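You operate a simulated robot arm through the tools that you are given. There is no shell and no other tool. Be economical: measure what you need, move in short steps, check, and stop when the job is done.

Carry out the task below with a simulated robot arm. There is one attempt and no reset: what you move stays moved.

Task
Take the pad eleven and put it on top of the green carton.

Only the result counts: the job must be done as asked and must still hold three seconds after the hand-in. Knocking over, shifting, dropping, spilling or breaking anything else fails it.

Robot
A 5-joint arm with a two-finger parallel gripper, fixed in place. Base frame: the origin is at the foot of the arm, x ahead of it, y to its left, z up; the work surface is at about z = 0. Lengths are in mm, angles in rad, forces in N, time in s.
With the tool pointing down near the work surface it reaches from about 260 to 600 mm from the base axis. Its first joint turns from -1.152 to 1.152 rad. The tool tilts only in the upright plane through the base axis and itself; it spins freely about its own axis. Payload 1.57 kg.
The TCP is the grasp point between the finger pads, 30 mm short of the fingertips. In the tool frame z runs along the fingers and y along their closing line. The gripper opens to 80 mm. The fingers are 17 mm wide and 12 mm thick; the gripper's body (40 by 82 mm) begins 80 mm behind the TCP.
Orientation is that of the tool frame in the base frame, as a unit quaternion [w, x, y, z]. With the fingers straight down and closing along the base's y, the tool's x points along the base's -x, its y along +y and its z along -z.

Tools
- The arm moves only by the tool jog_arm. Its argument "steps" is a list of rows, each a list of 7 numbers: the shift along the base's x, y, z in mm, then the turn, a rotation vector about the base's x, y, z in rad, then the finger opening in mm, from 0 to 80. In form: [[tx, ty, tz, wx, wy, wz, hand], ...]. A call has 1 to 8 rows; each row is the pose to reach, as a shift and turn from the pose commanded when the call began. Each row takes 0.2 s and may step no farther than 50 mm and 0.15 rad from the row before; otherwise, or with a gripper value out of range, the whole call is refused. Where a pose cannot be reached the arm comes as near as it can. A force on the tool above 40 N (or 10 N above the force at the start of the call, whichever is more), or a blocked arm, ends the call early, and 0.2 s more pass. The fingers move at their own pace (about 153 mm/s each) and stop on an object; they squeeze with about 29 N. The grip force told is the motor's: it shows also when the fingers shut on nothing. Time passes only in rows, and 0.2 s behind the last, so rows that repeat a pose let the fingers close. It gives the time, the measured TCP pose, the force on the tool (base axes), the opening and the grip force at its end, in the units of the frame above (readings bear some noise).
- Cameras (640 x 400 px; columns grow to the right, rows downward): "scene" is fixed at [53.5, 422.1, 511.3]; the picture's right is [-0.45, -0.89, 0.00], its down [-0.61, 0.31, -0.73] and it looks along [0.65, -0.33, -0.68] (base axes); focal length 269 px, centre (320, 200). "wrist" rides on the gripper at [72, -7, -122] in the tool frame; the picture's right is [0.09, 1.00, 0.00], its down [-0.84, 0.08, -0.54] and it looks along [-0.54, 0.05, 0.84] (tool axes); focal length 238 px, centre (320, 200). There is no depth. A picture from a camera that has moved, and an enlarged one, comes with that camera's place and axes in the base frame and with its lens.
- get_image(camera): a new picture of that camera. No time passes.
- enlarge(camera, box): a new picture of the part [left, top, right, bottom] of that camera's present view, enlarged. No time passes.
- finish_job(): hands the job in; it is judged then, once.

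Work in short steps. Places have to be worked out from the pictures, the camera data and where the tool is seen: move nearer, look again, correct. Check each grasp and each placing, and mend what went wrong. You have 90 turns and 46 pictures in all, those below and enlarged ones among them. Open the gripper and draw the arm clear of the work before you hand the job in, unless the task says otherwise; then end with one line.

The tools are called after "Call:" by a JSON object that holds its "method" and its "body". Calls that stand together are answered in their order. jog_arm: Moves the arm, as the interface text tells. Its arguments: {"type":"object","properties":{"steps":{"type":"array","items":{"type":"array","items":{"type":"number"}}}},"required":["steps"]} The other tools are called the same way: get_image (camera) takes a picture; enlarge (camera, box) takes an enlarged picture of a part of a camera's view; finish_job () hands the job in.

At the start:

```text
time_s: 0.0
position: [272.7, 344.0, 344.7]
tool_rot: [0.0, 0.0, 1.0, 0.001]
ft_force: [0.3, 0.4, -0.5]
opening: 80.1
grasp_force: 0.0
```

scene: 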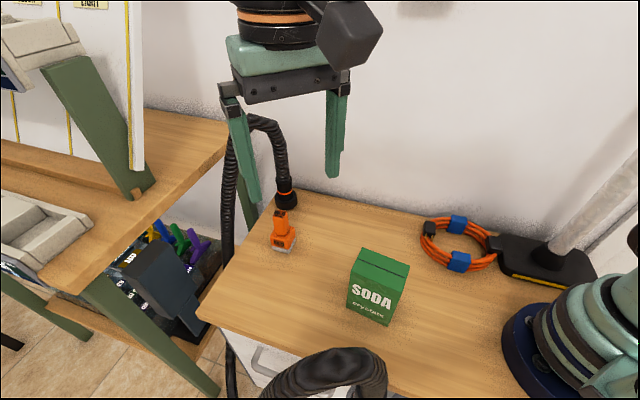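
wrist: 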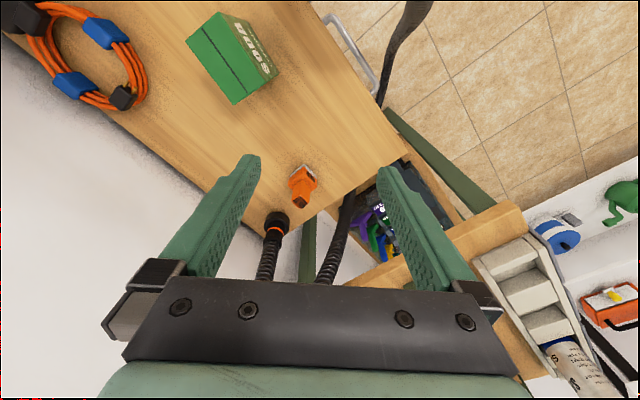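

The pictures show a green SODA carton and a small orange object; "pad eleven" has to be identified. I enlarge both areas.

Call:
{"method": "enlarge", "body": {"camera": "scene", "box": [240, 170, 340, 270]}}

Call:
{"method": "enlarge", "body": {"camera": "wrist", "box": [250, 140, 350, 240]}}

Call:
{"method": "enlarge", "body": {"camera": "scene", "box": [320, 200, 620, 390]}}

```text
4.00 times, centred on (290, 220) of scene
camera zoom: at [53.5, 422.1, 511.3], right [-0.45, -0.89, 0.0], down [-0.61, 0.31, -0.73], along [0.65, -0.33, -0.68], focal length 1076 px, centre (440, 120)
```

zoom: 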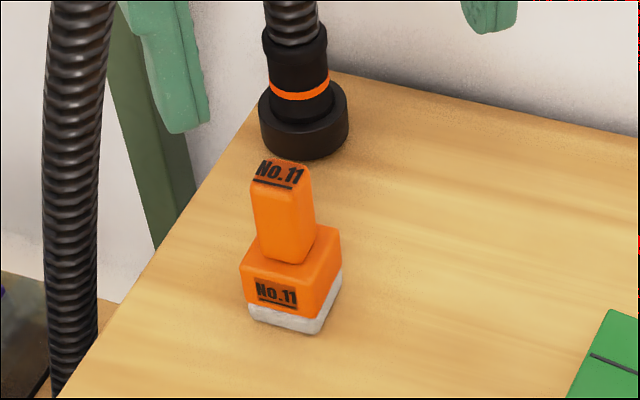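

```text
4.00 times, centred on (300, 190) of wrist
camera zoom: at [201.0, 337.2, 468.5], right [-0.09, 1.0, 0.0], down [0.84, 0.08, 0.54], along [0.54, 0.05, -0.84], focal length 953 px, centre (400, 240)
```

zoom: 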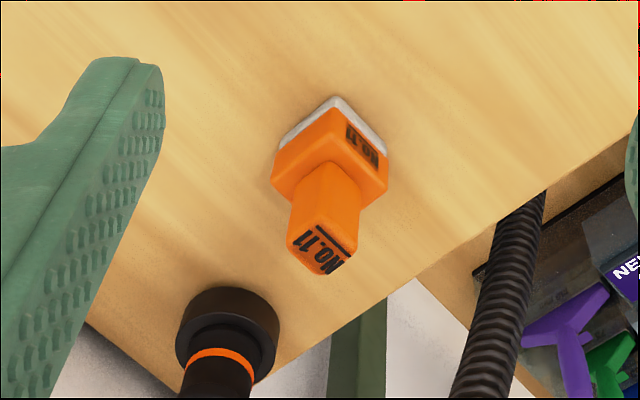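

```text
2.11 times, centred on (470, 295) of scene
camera zoom: at [53.5, 422.1, 511.3], right [-0.45, -0.89, 0.0], down [-0.61, 0.31, -0.73], along [0.65, -0.33, -0.68], focal length 566 px, centre (4, 0)
```

zoom: 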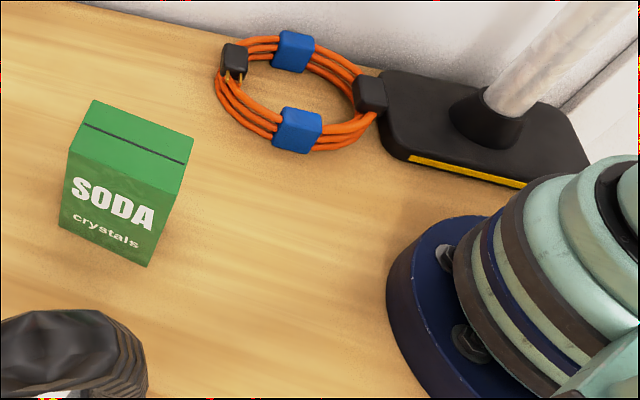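

The pad eleven is the orange block marked No.11, near (442, 320) and about 100 tall. The carton's centre is near (227, 221), with its top at about z=128. I move nearer to look from above.

Call:
{"method": "jog_arm", "body": {"steps": [[40, -8, 0, 0, 0, 0, 80], [80, -16, -15, 0, 0, 0, 80], [110, -22, -40, 0, 0, 0, 80], [110, -22, -40, 0, 0, 0, 80]]}}

Call:
{"method": "get_image", "body": {"camera": "wrist"}}

Call:
{"method": "get_image", "body": {"camera": "scene"}}

```text
time_s: 1.0
position: [383.8, 320.6, 303.6]
tool_rot: [0.0, 0.001, 1.0, 0.0]
ft_force: [0.3, -1.6, -0.1]
opening: 79.9
grasp_force: 0.1
```

```text
40 pictures are left
camera wrist: at [311.4, 314.1, 427.3], right [-0.09, 1.0, 0.0], down [0.84, 0.08, 0.54], along [0.54, 0.05, -0.84], focal length 238 px, centre (320, 200)
```

wrist: 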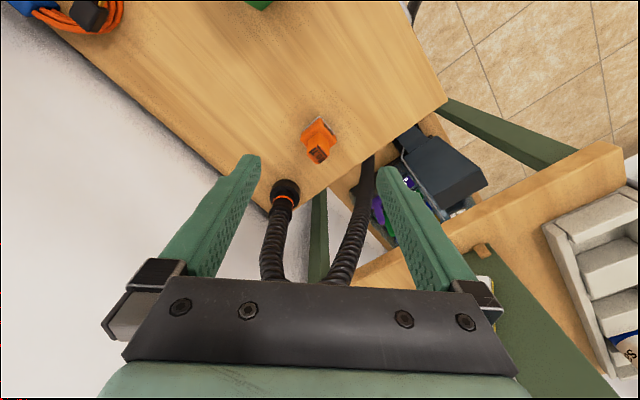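

```text
39 pictures are left
```

scene: 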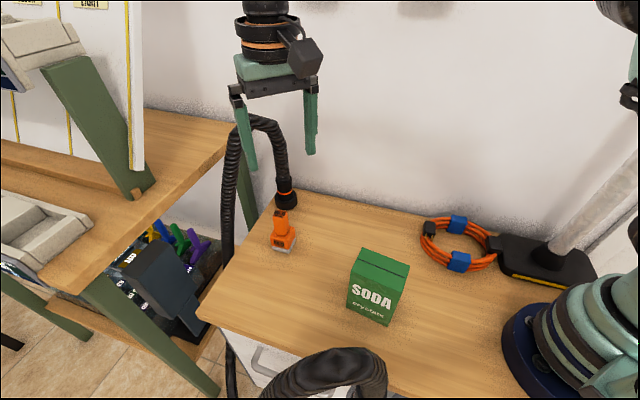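

The handle top triangulates to about (442, 324, 104). I enlarge to read its orientation.

Call:
{"method": "enlarge", "body": {"camera": "wrist", "box": [270, 90, 370, 190]}}

```text
4.00 times, centred on (320, 140) of wrist
camera zoom: at [311.4, 314.1, 427.3], right [-0.09, 1.0, 0.0], down [0.84, 0.08, 0.54], along [0.54, 0.05, -0.84], focal length 953 px, centre (320, 440)
```

zoom: 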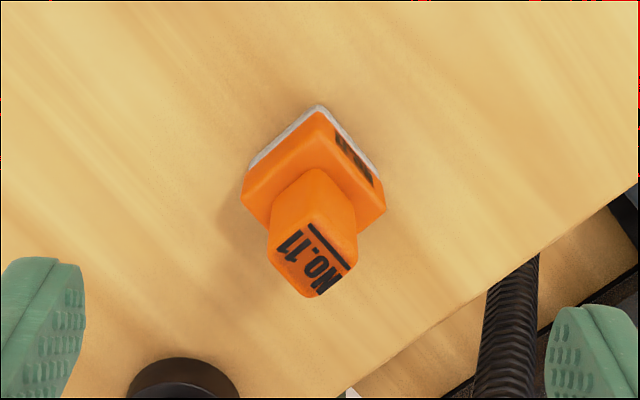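

The base is about 47 square, with its faces turned roughly 46° from x and its centre at (441, 323). I spin the tool +0.82 rad, move above the handle and descend partway.

Call:
{"method": "jog_arm", "body": {"steps": [[10, 0, 0, 0, 0, 0.14, 80], [20, 0, -10, 0, 0, 0.28, 80], [30, 1, -30, 0, 0, 0.42, 80], [40, 1, -60, 0, 0, 0.56, 80], [50, 1, -90, 0, 0, 0.7, 80], [57, 1, -105, 0, 0, 0.82, 80], [57, 1, -105, 0, 0, 0.82, 80]]}}

Call:
{"method": "get_image", "body": {"camera": "wrist"}}

Call:
{"method": "enlarge", "body": {"camera": "scene", "box": [180, 70, 380, 270]}}

```text
time_s: 2.6
position: [440.9, 321.6, 201.0]
tool_rot: [0.0, -0.399, 0.917, 0.0]
ft_force: [-0.1, -0.1, 0.4]
opening: 80.0
grasp_force: 0.1
```

```text
37 pictures are left
camera wrist: at [396.3, 264.2, 325.2], right [-0.79, 0.61, 0.0], down [0.51, 0.67, 0.54], along [0.33, 0.43, -0.84], focal length 238 px, centre (320, 200)
```

wrist: 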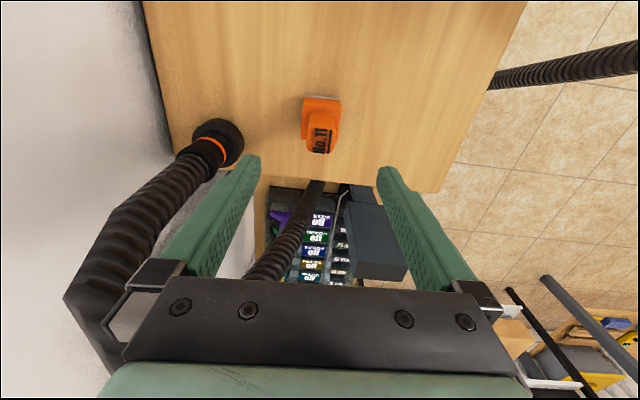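

```text
2.00 times, centred on (280, 170) of scene
camera zoom: at [53.5, 422.1, 511.3], right [-0.45, -0.89, 0.0], down [-0.61, 0.31, -0.73], along [0.65, -0.33, -0.68], focal length 538 px, centre (400, 260)
```

zoom: 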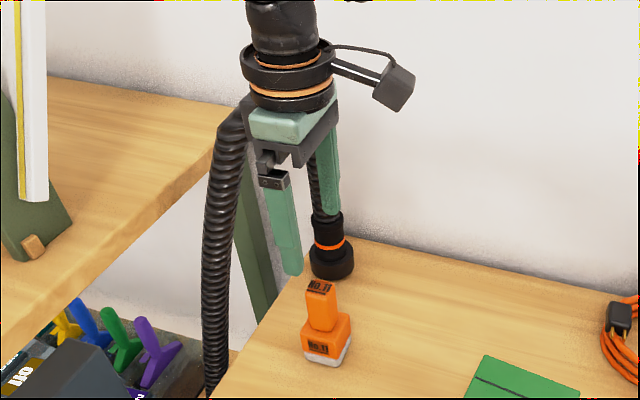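

The handle lies at (441, 324), on the tool axis and square to the fingers. The hose arc runs at about x=538, around 25–30 mm clear of the gripper. I narrow the opening to 60 and go partway down.

Call:
{"method": "jog_arm", "body": {"steps": [[0.5, 0.5, -15, 0, 0, 0, 60], [0.5, 0.5, -35, 0, 0, 0, 60], [0.5, 0.5, -55, 0, 0, 0, 60], [0.5, 0.5, -65, 0, 0, 0, 60]]}}

Call:
{"method": "get_image", "body": {"camera": "wrist"}}

Call:
{"method": "enlarge", "body": {"camera": "scene", "box": [180, 90, 380, 290]}}

```text
time_s: 3.6
position: [441.4, 321.3, 135.3]
tool_rot: [0.0, -0.399, 0.917, 0.001]
ft_force: [0.1, -0.1, -0.1]
opening: 60.2
grasp_force: 0.0
```

```text
35 pictures are left
camera wrist: at [397.2, 265.0, 258.2], right [-0.79, 0.61, 0.0], down [0.51, 0.66, 0.54], along [0.33, 0.43, -0.84], focal length 238 px, centre (320, 200)
```

wrist: 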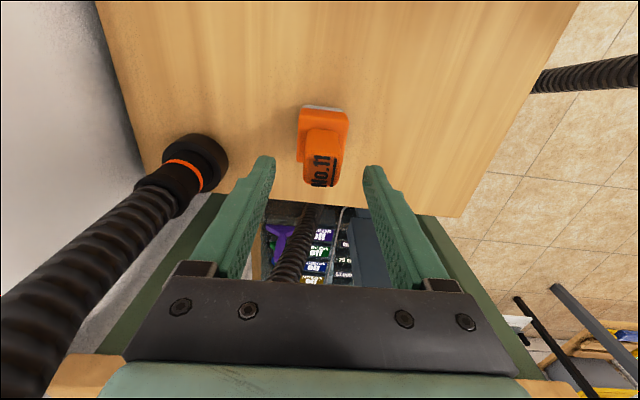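

```text
2.00 times, centred on (280, 190) of scene
camera zoom: at [53.5, 422.1, 511.3], right [-0.45, -0.89, 0.0], down [-0.61, 0.31, -0.73], along [0.65, -0.33, -0.68], focal length 538 px, centre (400, 220)
```

zoom: 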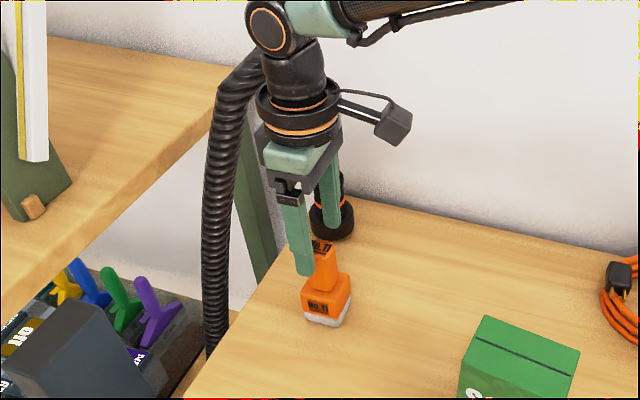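

The fingers straddle the handle evenly and the hose stays clear. I descend to about z=78 and close.

Call:
{"method": "jog_arm", "body": {"steps": [[0, 0, -15, 0, 0, 0, 60], [0, 0, -30, 0, 0, 0, 60], [0, 0, -45, 0, 0, 0, 60], [0, 0, -56, 0, 0, 0, 60], [0, 0, -56, 0, 0, 0, 60]]}}

Call:
{"method": "get_image", "body": {"camera": "wrist"}}

Call:
{"method": "enlarge", "body": {"camera": "scene", "box": [200, 130, 360, 290]}}

```text
time_s: 4.8
position: [440.6, 322.4, 79.8]
tool_rot: [0.0, -0.399, 0.917, 0.0]
ft_force: [-0.2, 0.4, 0.0]
opening: 59.8
grasp_force: 0.0
```

```text
33 pictures are left
camera wrist: at [396.2, 265.9, 202.6], right [-0.79, 0.61, 0.0], down [0.51, 0.66, 0.54], along [0.33, 0.43, -0.84], focal length 238 px, centre (320, 200)
```

wrist: 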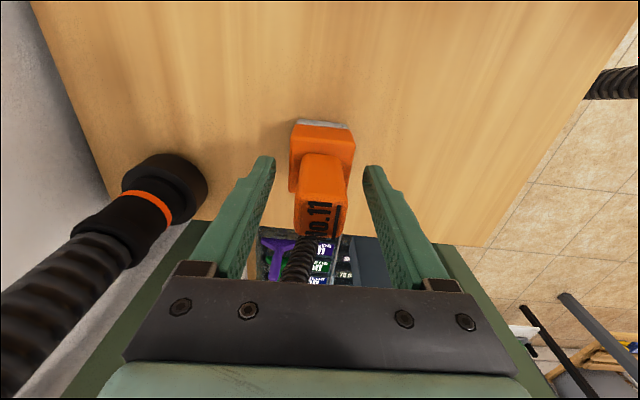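

```text
2.50 times, centred on (280, 210) of scene
camera zoom: at [53.5, 422.1, 511.3], right [-0.45, -0.89, 0.0], down [-0.61, 0.31, -0.73], along [0.65, -0.33, -0.68], focal length 672 px, centre (420, 175)
```

zoom: 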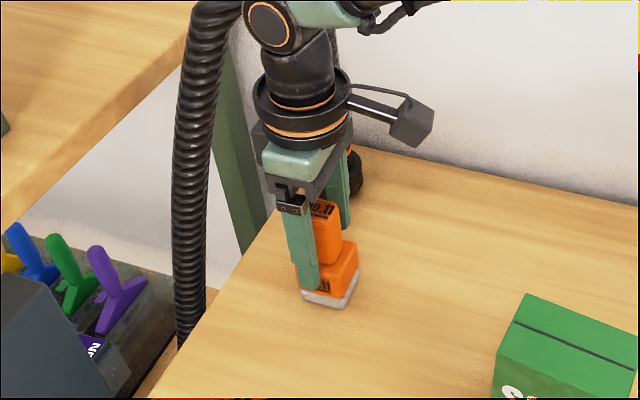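

The handle is centred between the fingers at TCP height, and the tips are above the base block. I close.

Call:
{"method": "jog_arm", "body": {"steps": [[0, 0, 0, 0, 0, 0, 40], [0, 0, 0, 0, 0, 0, 20], [0, 0, 0, 0, 0, 0, 10], [0, 0, 0, 0, 0, 0, 10]]}}

Call:
{"method": "get_image", "body": {"camera": "wrist"}}

```text
time_s: 5.8
position: [440.6, 322.8, 79.3]
tool_rot: [-0.001, -0.398, 0.917, 0.0]
ft_force: [0.7, 0.1, 0.0]
opening: 43.6
grasp_force: 28.5
```

```text
31 pictures are left
camera wrist: at [396.2, 265.9, 202.7], right [-0.79, 0.61, 0.0], down [0.51, 0.66, 0.54], along [0.33, 0.43, -0.84], focal length 238 px, centre (320, 200)
```

wrist: 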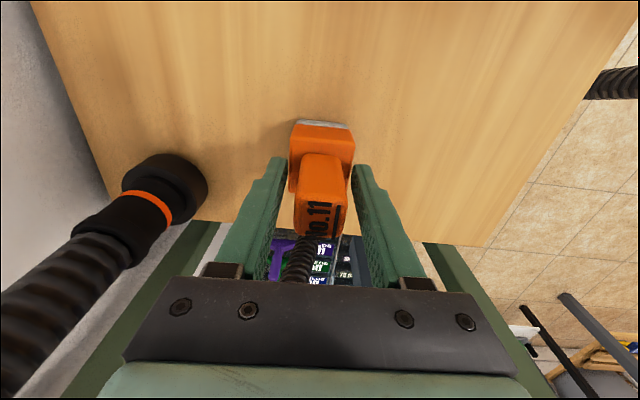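

The fingers stopped at 43.6, so the tips caught the top edge of the base block rather than the handle. I reopen, go down to z≈52 with the palm still above the handle top, and grip the base block.

Call:
{"method": "jog_arm", "body": {"steps": [[0, 0, 0, 0, 0, 0, 62], [0, 0, 0, 0, 0, 0, 62], [0, 0, -14, 0, 0, 0, 62], [0, 0, -26, 0, 0, 0, 62], [0, 0, -26, 0, 0, 0, 62]]}}

Call:
{"method": "get_image", "body": {"camera": "wrist"}}

Call:
{"method": "enlarge", "body": {"camera": "scene", "box": [220, 150, 340, 270]}}

```text
time_s: 7.0
position: [438.7, 324.4, 52.6]
tool_rot: [0.001, -0.399, 0.917, -0.001]
ft_force: [0.9, -0.8, -0.5]
opening: 62.2
grasp_force: 0.1
```

```text
30 pictures are left
camera wrist: at [394.5, 266.4, 176.7], right [-0.79, 0.61, 0.0], down [0.51, 0.66, 0.54], along [0.33, 0.43, -0.84], focal length 238 px, centre (320, 200)
```

wrist: 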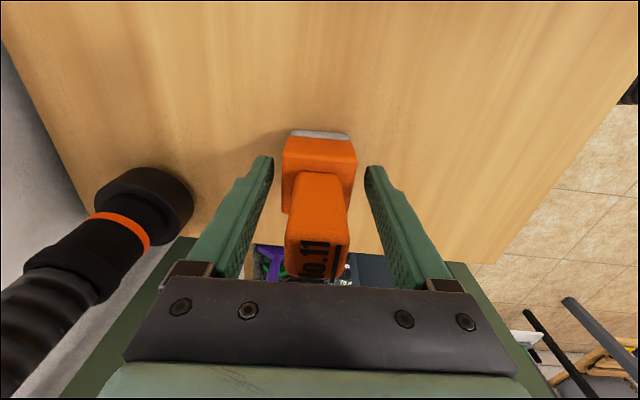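

```text
3.33 times, centred on (280, 210) of scene
camera zoom: at [53.5, 422.1, 511.3], right [-0.45, -0.89, 0.0], down [-0.61, 0.31, -0.73], along [0.65, -0.33, -0.68], focal length 897 px, centre (453, 167)
```

zoom: 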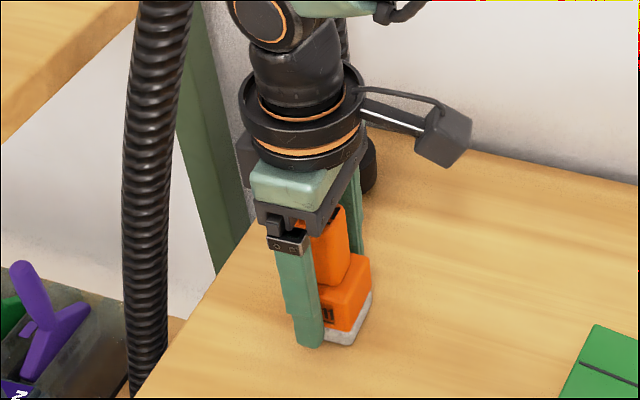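

The fingers straddle the base block with clearance all round. I close on it.

Call:
{"method": "jog_arm", "body": {"steps": [[0, 0, 0, 0, 0, 0, 45], [0, 0, 0, 0, 0, 0, 30], [0, 0, 0, 0, 0, 0, 25], [0, 0, 0, 0, 0, 0, 25]]}}

Call:
{"method": "get_image", "body": {"camera": "wrist"}}

```text
time_s: 8.0
position: [438.3, 323.3, 53.2]
tool_rot: [0.0, -0.398, 0.917, 0.0]
ft_force: [-0.8, 0.6, -0.4]
opening: 43.3
grasp_force: 28.5
```

```text
28 pictures are left
camera wrist: at [394.5, 266.4, 176.8], right [-0.79, 0.61, 0.0], down [0.51, 0.66, 0.54], along [0.33, 0.43, -0.84], focal length 238 px, centre (320, 200)
```

wrist: 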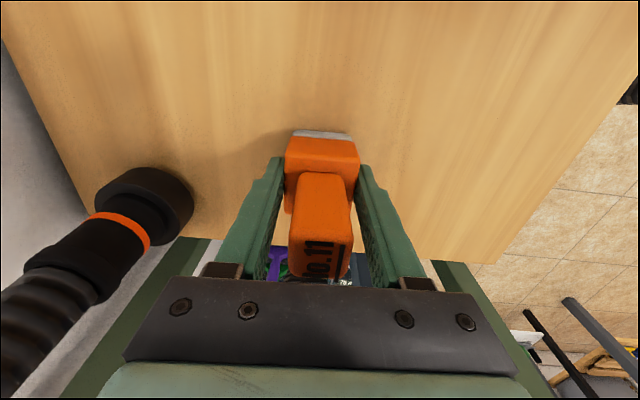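

The grip holds at 43.3 on the base block. I lift straight up and check it.

Call:
{"method": "jog_arm", "body": {"steps": [[0, 0, 8, 0, 0, 0, 25], [0, 0, 25, 0, 0, 0, 25], [0, 0, 50, 0, 0, 0, 25], [0, 0, 80, 0, 0, 0, 25], [0, 0, 115, 0, 0, 0, 25], [0, 0, 150, 0, 0, 0, 25], [0, 0, 180, 0, 0, 0, 25], [0, 0, 180, 0, 0, 0, 25]]}}

Call:
{"method": "get_image", "body": {"camera": "wrist"}}

Call:
{"method": "get_image", "body": {"camera": "scene"}}

```text
time_s: 9.8
position: [439.9, 321.7, 232.4]
tool_rot: [0.0, -0.398, 0.917, 0.0]
ft_force: [0.4, 0.9, -1.1]
opening: 43.2
grasp_force: 28.9
```

```text
27 pictures are left
camera wrist: at [395.4, 265.6, 357.6], right [-0.79, 0.61, 0.0], down [0.51, 0.66, 0.54], along [0.33, 0.43, -0.84], focal length 238 px, centre (320, 200)
```

wrist: 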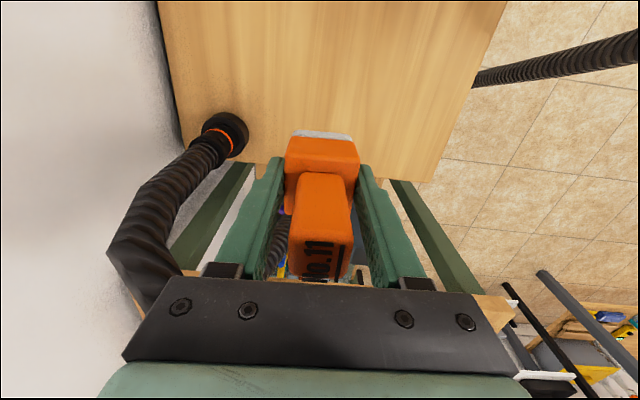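

```text
26 pictures are left
```

scene: 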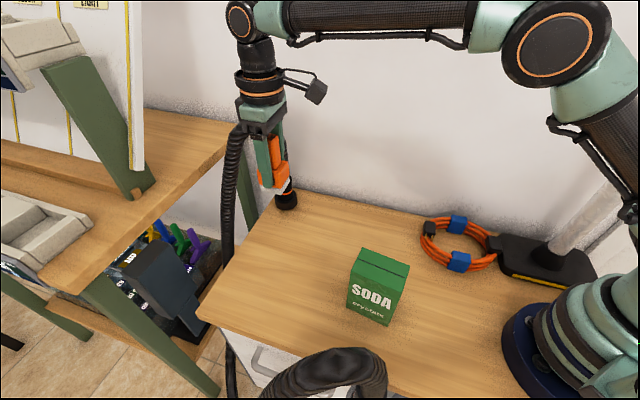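

The pad is lifted securely. I now measure the carton top accurately.

Call:
{"method": "enlarge", "body": {"camera": "scene", "box": [330, 235, 430, 335]}}

```text
4.00 times, centred on (380, 285) of scene
camera zoom: at [53.5, 422.1, 511.3], right [-0.45, -0.89, 0.0], down [-0.61, 0.31, -0.73], along [0.65, -0.33, -0.68], focal length 1076 px, centre (80, -140)
```

zoom: 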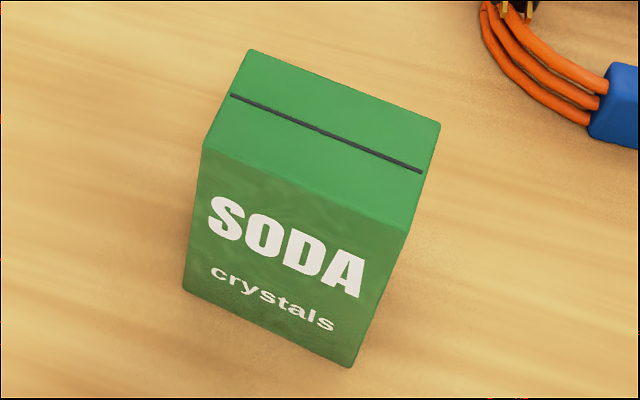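

The carton top's centre is at (227.5, 222), z≈127, with its long axis at 36° and size 84×55; two cameras agree. I carry the pad over with 50 mm clearance and turn −0.19 rad to align it.

Call:
{"method": "jog_arm", "body": {"steps": [[-20, -10, 5, 0, 0, -0.03, 25], [-55, -26, 10, 0, 0, -0.06, 25], [-90, -43, 10, 0, 0, -0.09, 25], [-125, -60, 10, 0, 0, -0.12, 25], [-160, -77, 10, 0, 0, -0.15, 25], [-195, -94, 10, 0, 0, -0.18, 25], [-214, -102.5, 10, 0, 0, -0.19, 25], [-214, -102.5, 10, 0, 0, -0.19, 25]]}}

Call:
{"method": "get_image", "body": {"camera": "wrist"}}

Call:
{"method": "get_image", "body": {"camera": "scene"}}

```text
time_s: 11.6
position: [222.4, 220.6, 245.7]
tool_rot: [0.0, -0.309, 0.951, -0.001]
ft_force: [-0.9, -0.1, -2.0]
opening: 43.5
grasp_force: 29.0
```

```text
24 pictures are left
camera wrist: at [168.6, 174.2, 369.3], right [-0.66, 0.75, 0.0], down [0.63, 0.56, 0.54], along [0.41, 0.36, -0.84], focal length 238 px, centre (320, 200)
```

wrist: 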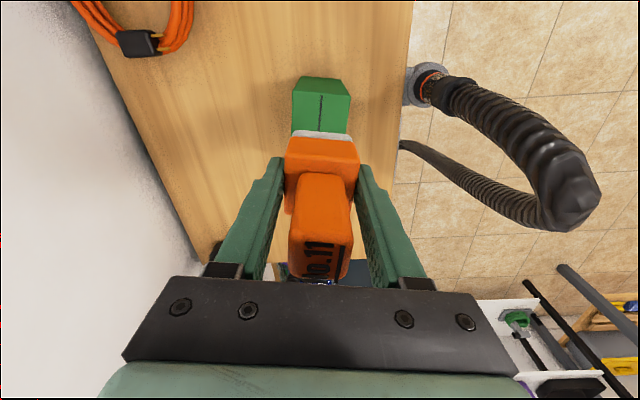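

```text
23 pictures are left
```

scene: 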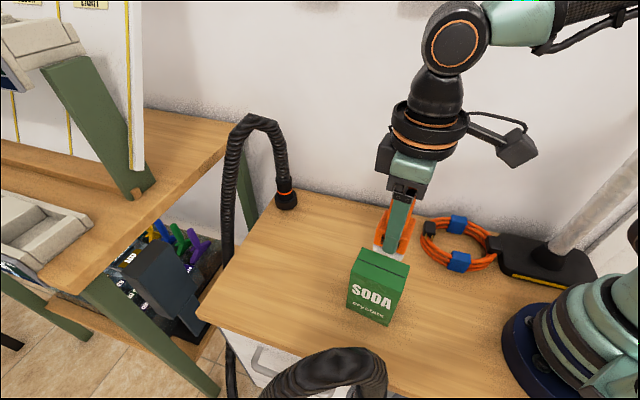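

The pad is nearly centred; both cameras say about +4 in x is needed. I correct that and descend to roughly 8 mm above the carton top.

Call:
{"method": "jog_arm", "body": {"steps": [[4, 0, -10, 0, 0, 0, 25], [4, 0, -25, 0, 0, 0, 25], [4, 0, -40, 0, 0, 0, 25], [4, 0, -52, 0, 0, 0, 25], [4, 0, -52, 0, 0, 0, 25]]}}

Call:
{"method": "enlarge", "body": {"camera": "wrist", "box": [240, 60, 400, 160]}}

Call:
{"method": "enlarge", "body": {"camera": "scene", "box": [320, 200, 440, 320]}}

```text
time_s: 12.8
position: [230.5, 220.5, 190.7]
tool_rot: [0.0, -0.309, 0.951, 0.001]
ft_force: [-0.9, -0.3, -2.3]
opening: 43.4
grasp_force: 29.0
```

```text
4.00 times, centred on (320, 110) of wrist
camera zoom: at [175.8, 173.7, 314.9], right [-0.66, 0.75, 0.0], down [0.63, 0.56, 0.54], along [0.41, 0.36, -0.84], focal length 953 px, centre (320, 560)
```

zoom: 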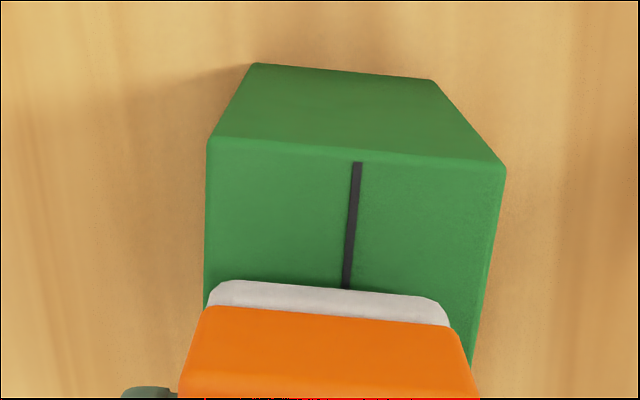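

```text
3.33 times, centred on (380, 260) of scene
camera zoom: at [53.5, 422.1, 511.3], right [-0.45, -0.89, 0.0], down [-0.61, 0.31, -0.73], along [0.65, -0.33, -0.68], focal length 897 px, centre (120, 0)
```

zoom: 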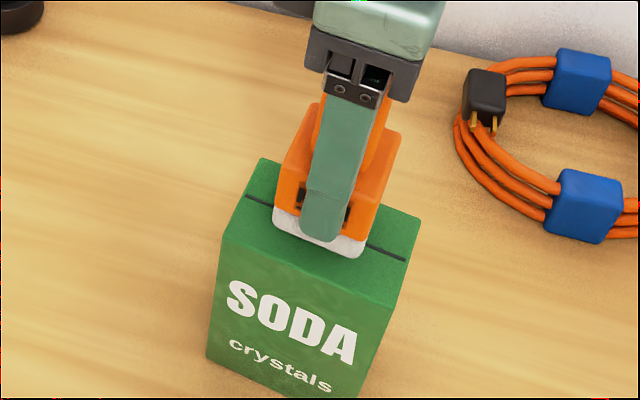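

The pad needs about 2.5 mm toward the carton's centreline. I shift it by (−2.5, +1.5) and lower it 7 mm.

Call:
{"method": "jog_arm", "body": {"steps": [[-2.5, 1.5, 0, 0, 0, 0, 25], [-2.5, 1.5, -3, 0, 0, 0, 25], [-2.5, 1.5, -5, 0, 0, 0, 25], [-2.5, 1.5, -7, 0, 0, 0, 25], [-2.5, 1.5, -7, 0, 0, 0, 25]]}}

Call:
{"method": "enlarge", "body": {"camera": "wrist", "box": [240, 60, 400, 160]}}

Call:
{"method": "enlarge", "body": {"camera": "scene", "box": [340, 220, 420, 300]}}

```text
time_s: 14.0
position: [228.0, 222.8, 183.8]
tool_rot: [0.001, -0.31, 0.951, 0.001]
ft_force: [0.3, -0.9, -2.4]
opening: 43.4
grasp_force: 28.5
```

```text
4.00 times, centred on (320, 110) of wrist
camera zoom: at [173.5, 175.1, 307.9], right [-0.66, 0.75, 0.0], down [0.63, 0.56, 0.54], along [0.41, 0.36, -0.84], focal length 953 px, centre (320, 560)
```

zoom: 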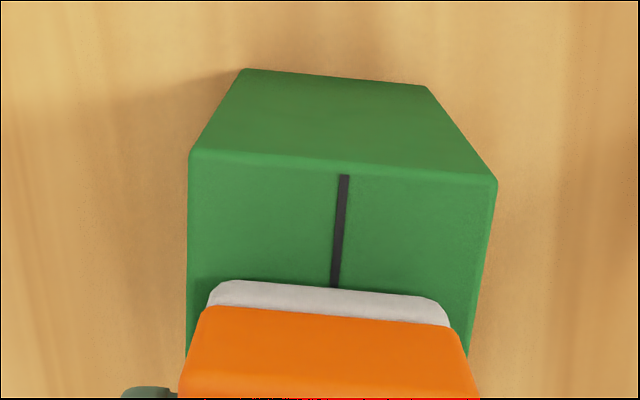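

```text
5.00 times, centred on (380, 260) of scene
camera zoom: at [53.5, 422.1, 511.3], right [-0.45, -0.89, 0.0], down [-0.61, 0.31, -0.73], along [0.65, -0.33, -0.68], focal length 1345 px, centre (20, -100)
```

zoom: 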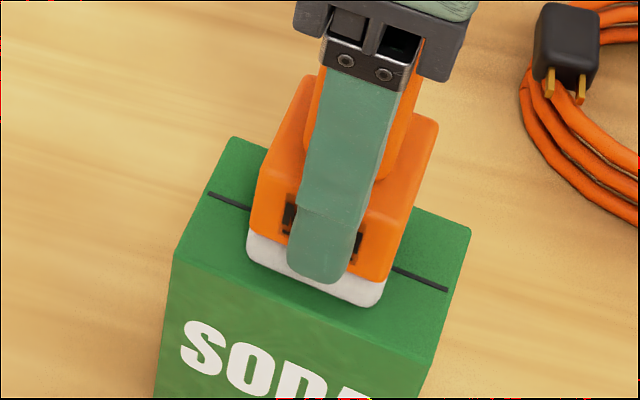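

It is centred within about 1 mm, and the gap is small. I lower it in 1 mm steps, watching the force.

Call:
{"method": "jog_arm", "body": {"steps": [[0, 0, -1, 0, 0, 0, 25], [0, 0, -2, 0, 0, 0, 25], [0, 0, -2, 0, 0, 0, 25]]}}

Call:
{"method": "jog_arm", "body": {"steps": [[0, 0, -1, 0, 0, 0, 25], [0, 0, -1, 0, 0, 0, 25]]}}

```text
time_s: 14.8
position: [228.9, 222.3, 182.7]
tool_rot: [0.001, -0.31, 0.951, 0.001]
ft_force: [-2.4, -1.8, 11.4]
opening: 43.3
grasp_force: 29.0
```

```text
time_s: 15.4
position: [228.5, 222.7, 181.9]
tool_rot: [0.002, -0.31, 0.951, 0.0]
ft_force: [-2.7, -3.0, 24.9]
opening: 43.7
grasp_force: 29.0
```

Contact is made, with 25 N pressing on the carton. I ease up 1.8 mm to unload it, then open slowly.

Call:
{"method": "jog_arm", "body": {"steps": [[0, 0, 1, 0, 0, 0, 25], [0, 0, 1.8, 0, 0, 0, 25], [0, 0, 1.8, 0, 0, 0, 25]]}}

```text
time_s: 16.2
position: [227.3, 221.4, 181.7]
tool_rot: [-0.001, -0.31, 0.951, 0.0]
ft_force: [0.5, 0.0, 0.6]
opening: 43.4
grasp_force: 29.5
```

The load is near zero and the pad is resting on the carton. I open the fingers.

Call:
{"method": "jog_arm", "body": {"steps": [[0, 0, 0, 0, 0, 0, 45], [0, 0, 0, 0, 0, 0, 50], [0, 0, 0, 0, 0, 0, 60], [0, 0, 0, 0, 0, 0, 64], [0, 0, 0, 0, 0, 0, 64]]}}

Call:
{"method": "get_image", "body": {"camera": "wrist"}}

Call:
{"method": "enlarge", "body": {"camera": "scene", "box": [320, 200, 440, 320]}}

```text
time_s: 17.4
position: [226.4, 222.2, 183.4]
tool_rot: [0.0, -0.31, 0.951, 0.0]
ft_force: [-0.3, 0.1, 0.0]
opening: 64.2
grasp_force: 0.1
```

```text
18 pictures are left
camera wrist: at [173.4, 175.2, 306.6], right [-0.66, 0.75, 0.0], down [0.63, 0.56, 0.54], along [0.41, 0.36, -0.84], focal length 238 px, centre (320, 200)
```

wrist: 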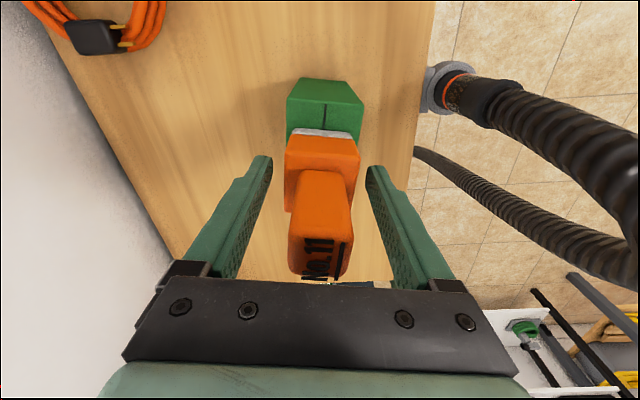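

```text
3.33 times, centred on (380, 260) of scene
camera zoom: at [53.5, 422.1, 511.3], right [-0.45, -0.89, 0.0], down [-0.61, 0.31, -0.73], along [0.65, -0.33, -0.68], focal length 897 px, centre (120, 0)
```

zoom: 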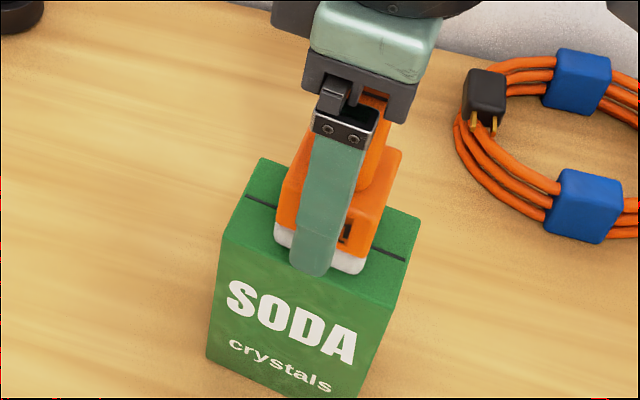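

The pad stands free between the fingers. I withdraw straight up.

Call:
{"method": "jog_arm", "body": {"steps": [[0, 0, 10, 0, 0, 0, 64], [0, 0, 30, 0, 0, 0, 64], [0, 0, 60, 0, 0, 0, 64], [0, 0, 95, 0, 0, 0, 64], [0, 0, 130, 0, 0, 0, 64], [0, 0, 150, 0, 0, 0, 64], [0, 0, 150, 0, 0, 0, 64]]}}

Call:
{"method": "get_image", "body": {"camera": "scene"}}

Call:
{"method": "enlarge", "body": {"camera": "scene", "box": [320, 200, 440, 320]}}

```text
time_s: 19.0
position: [227.9, 221.9, 333.3]
tool_rot: [0.0, -0.31, 0.951, -0.001]
ft_force: [-0.1, 1.2, 0.1]
opening: 64.0
grasp_force: 0.0
```

```text
16 pictures are left
```

scene: 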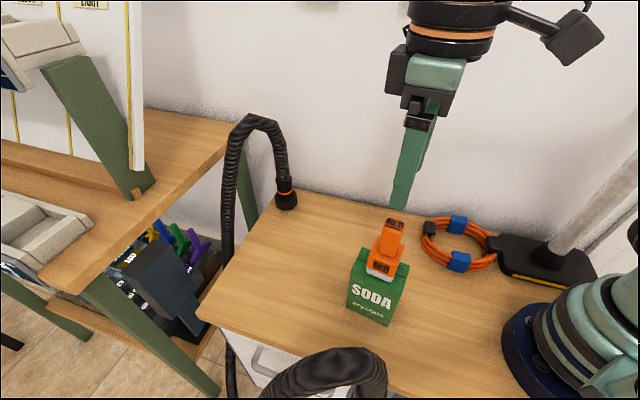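

```text
3.33 times, centred on (380, 260) of scene
camera zoom: at [53.5, 422.1, 511.3], right [-0.45, -0.89, 0.0], down [-0.61, 0.31, -0.73], along [0.65, -0.33, -0.68], focal length 897 px, centre (120, 0)
```

zoom: 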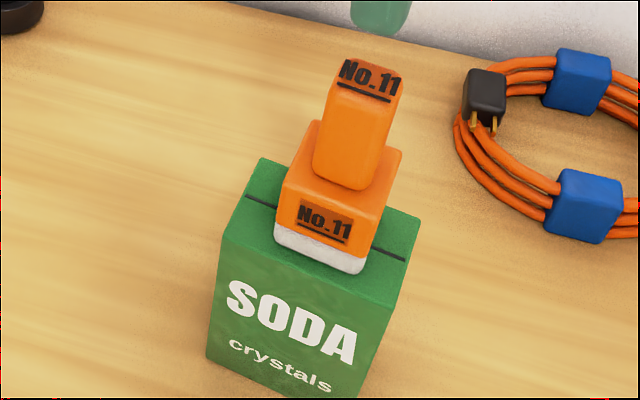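

The pad stands level and centred on the green carton, the carton has not moved, and the arm is clear. I hand the job in.

Call:
{"method": "finish_job", "body": {}}

```text
The job is handed in.
```

Pad eleven (the orange block marked No.11) is standing upright on top of the green carton, and nothing else looked moved in the last pictures.
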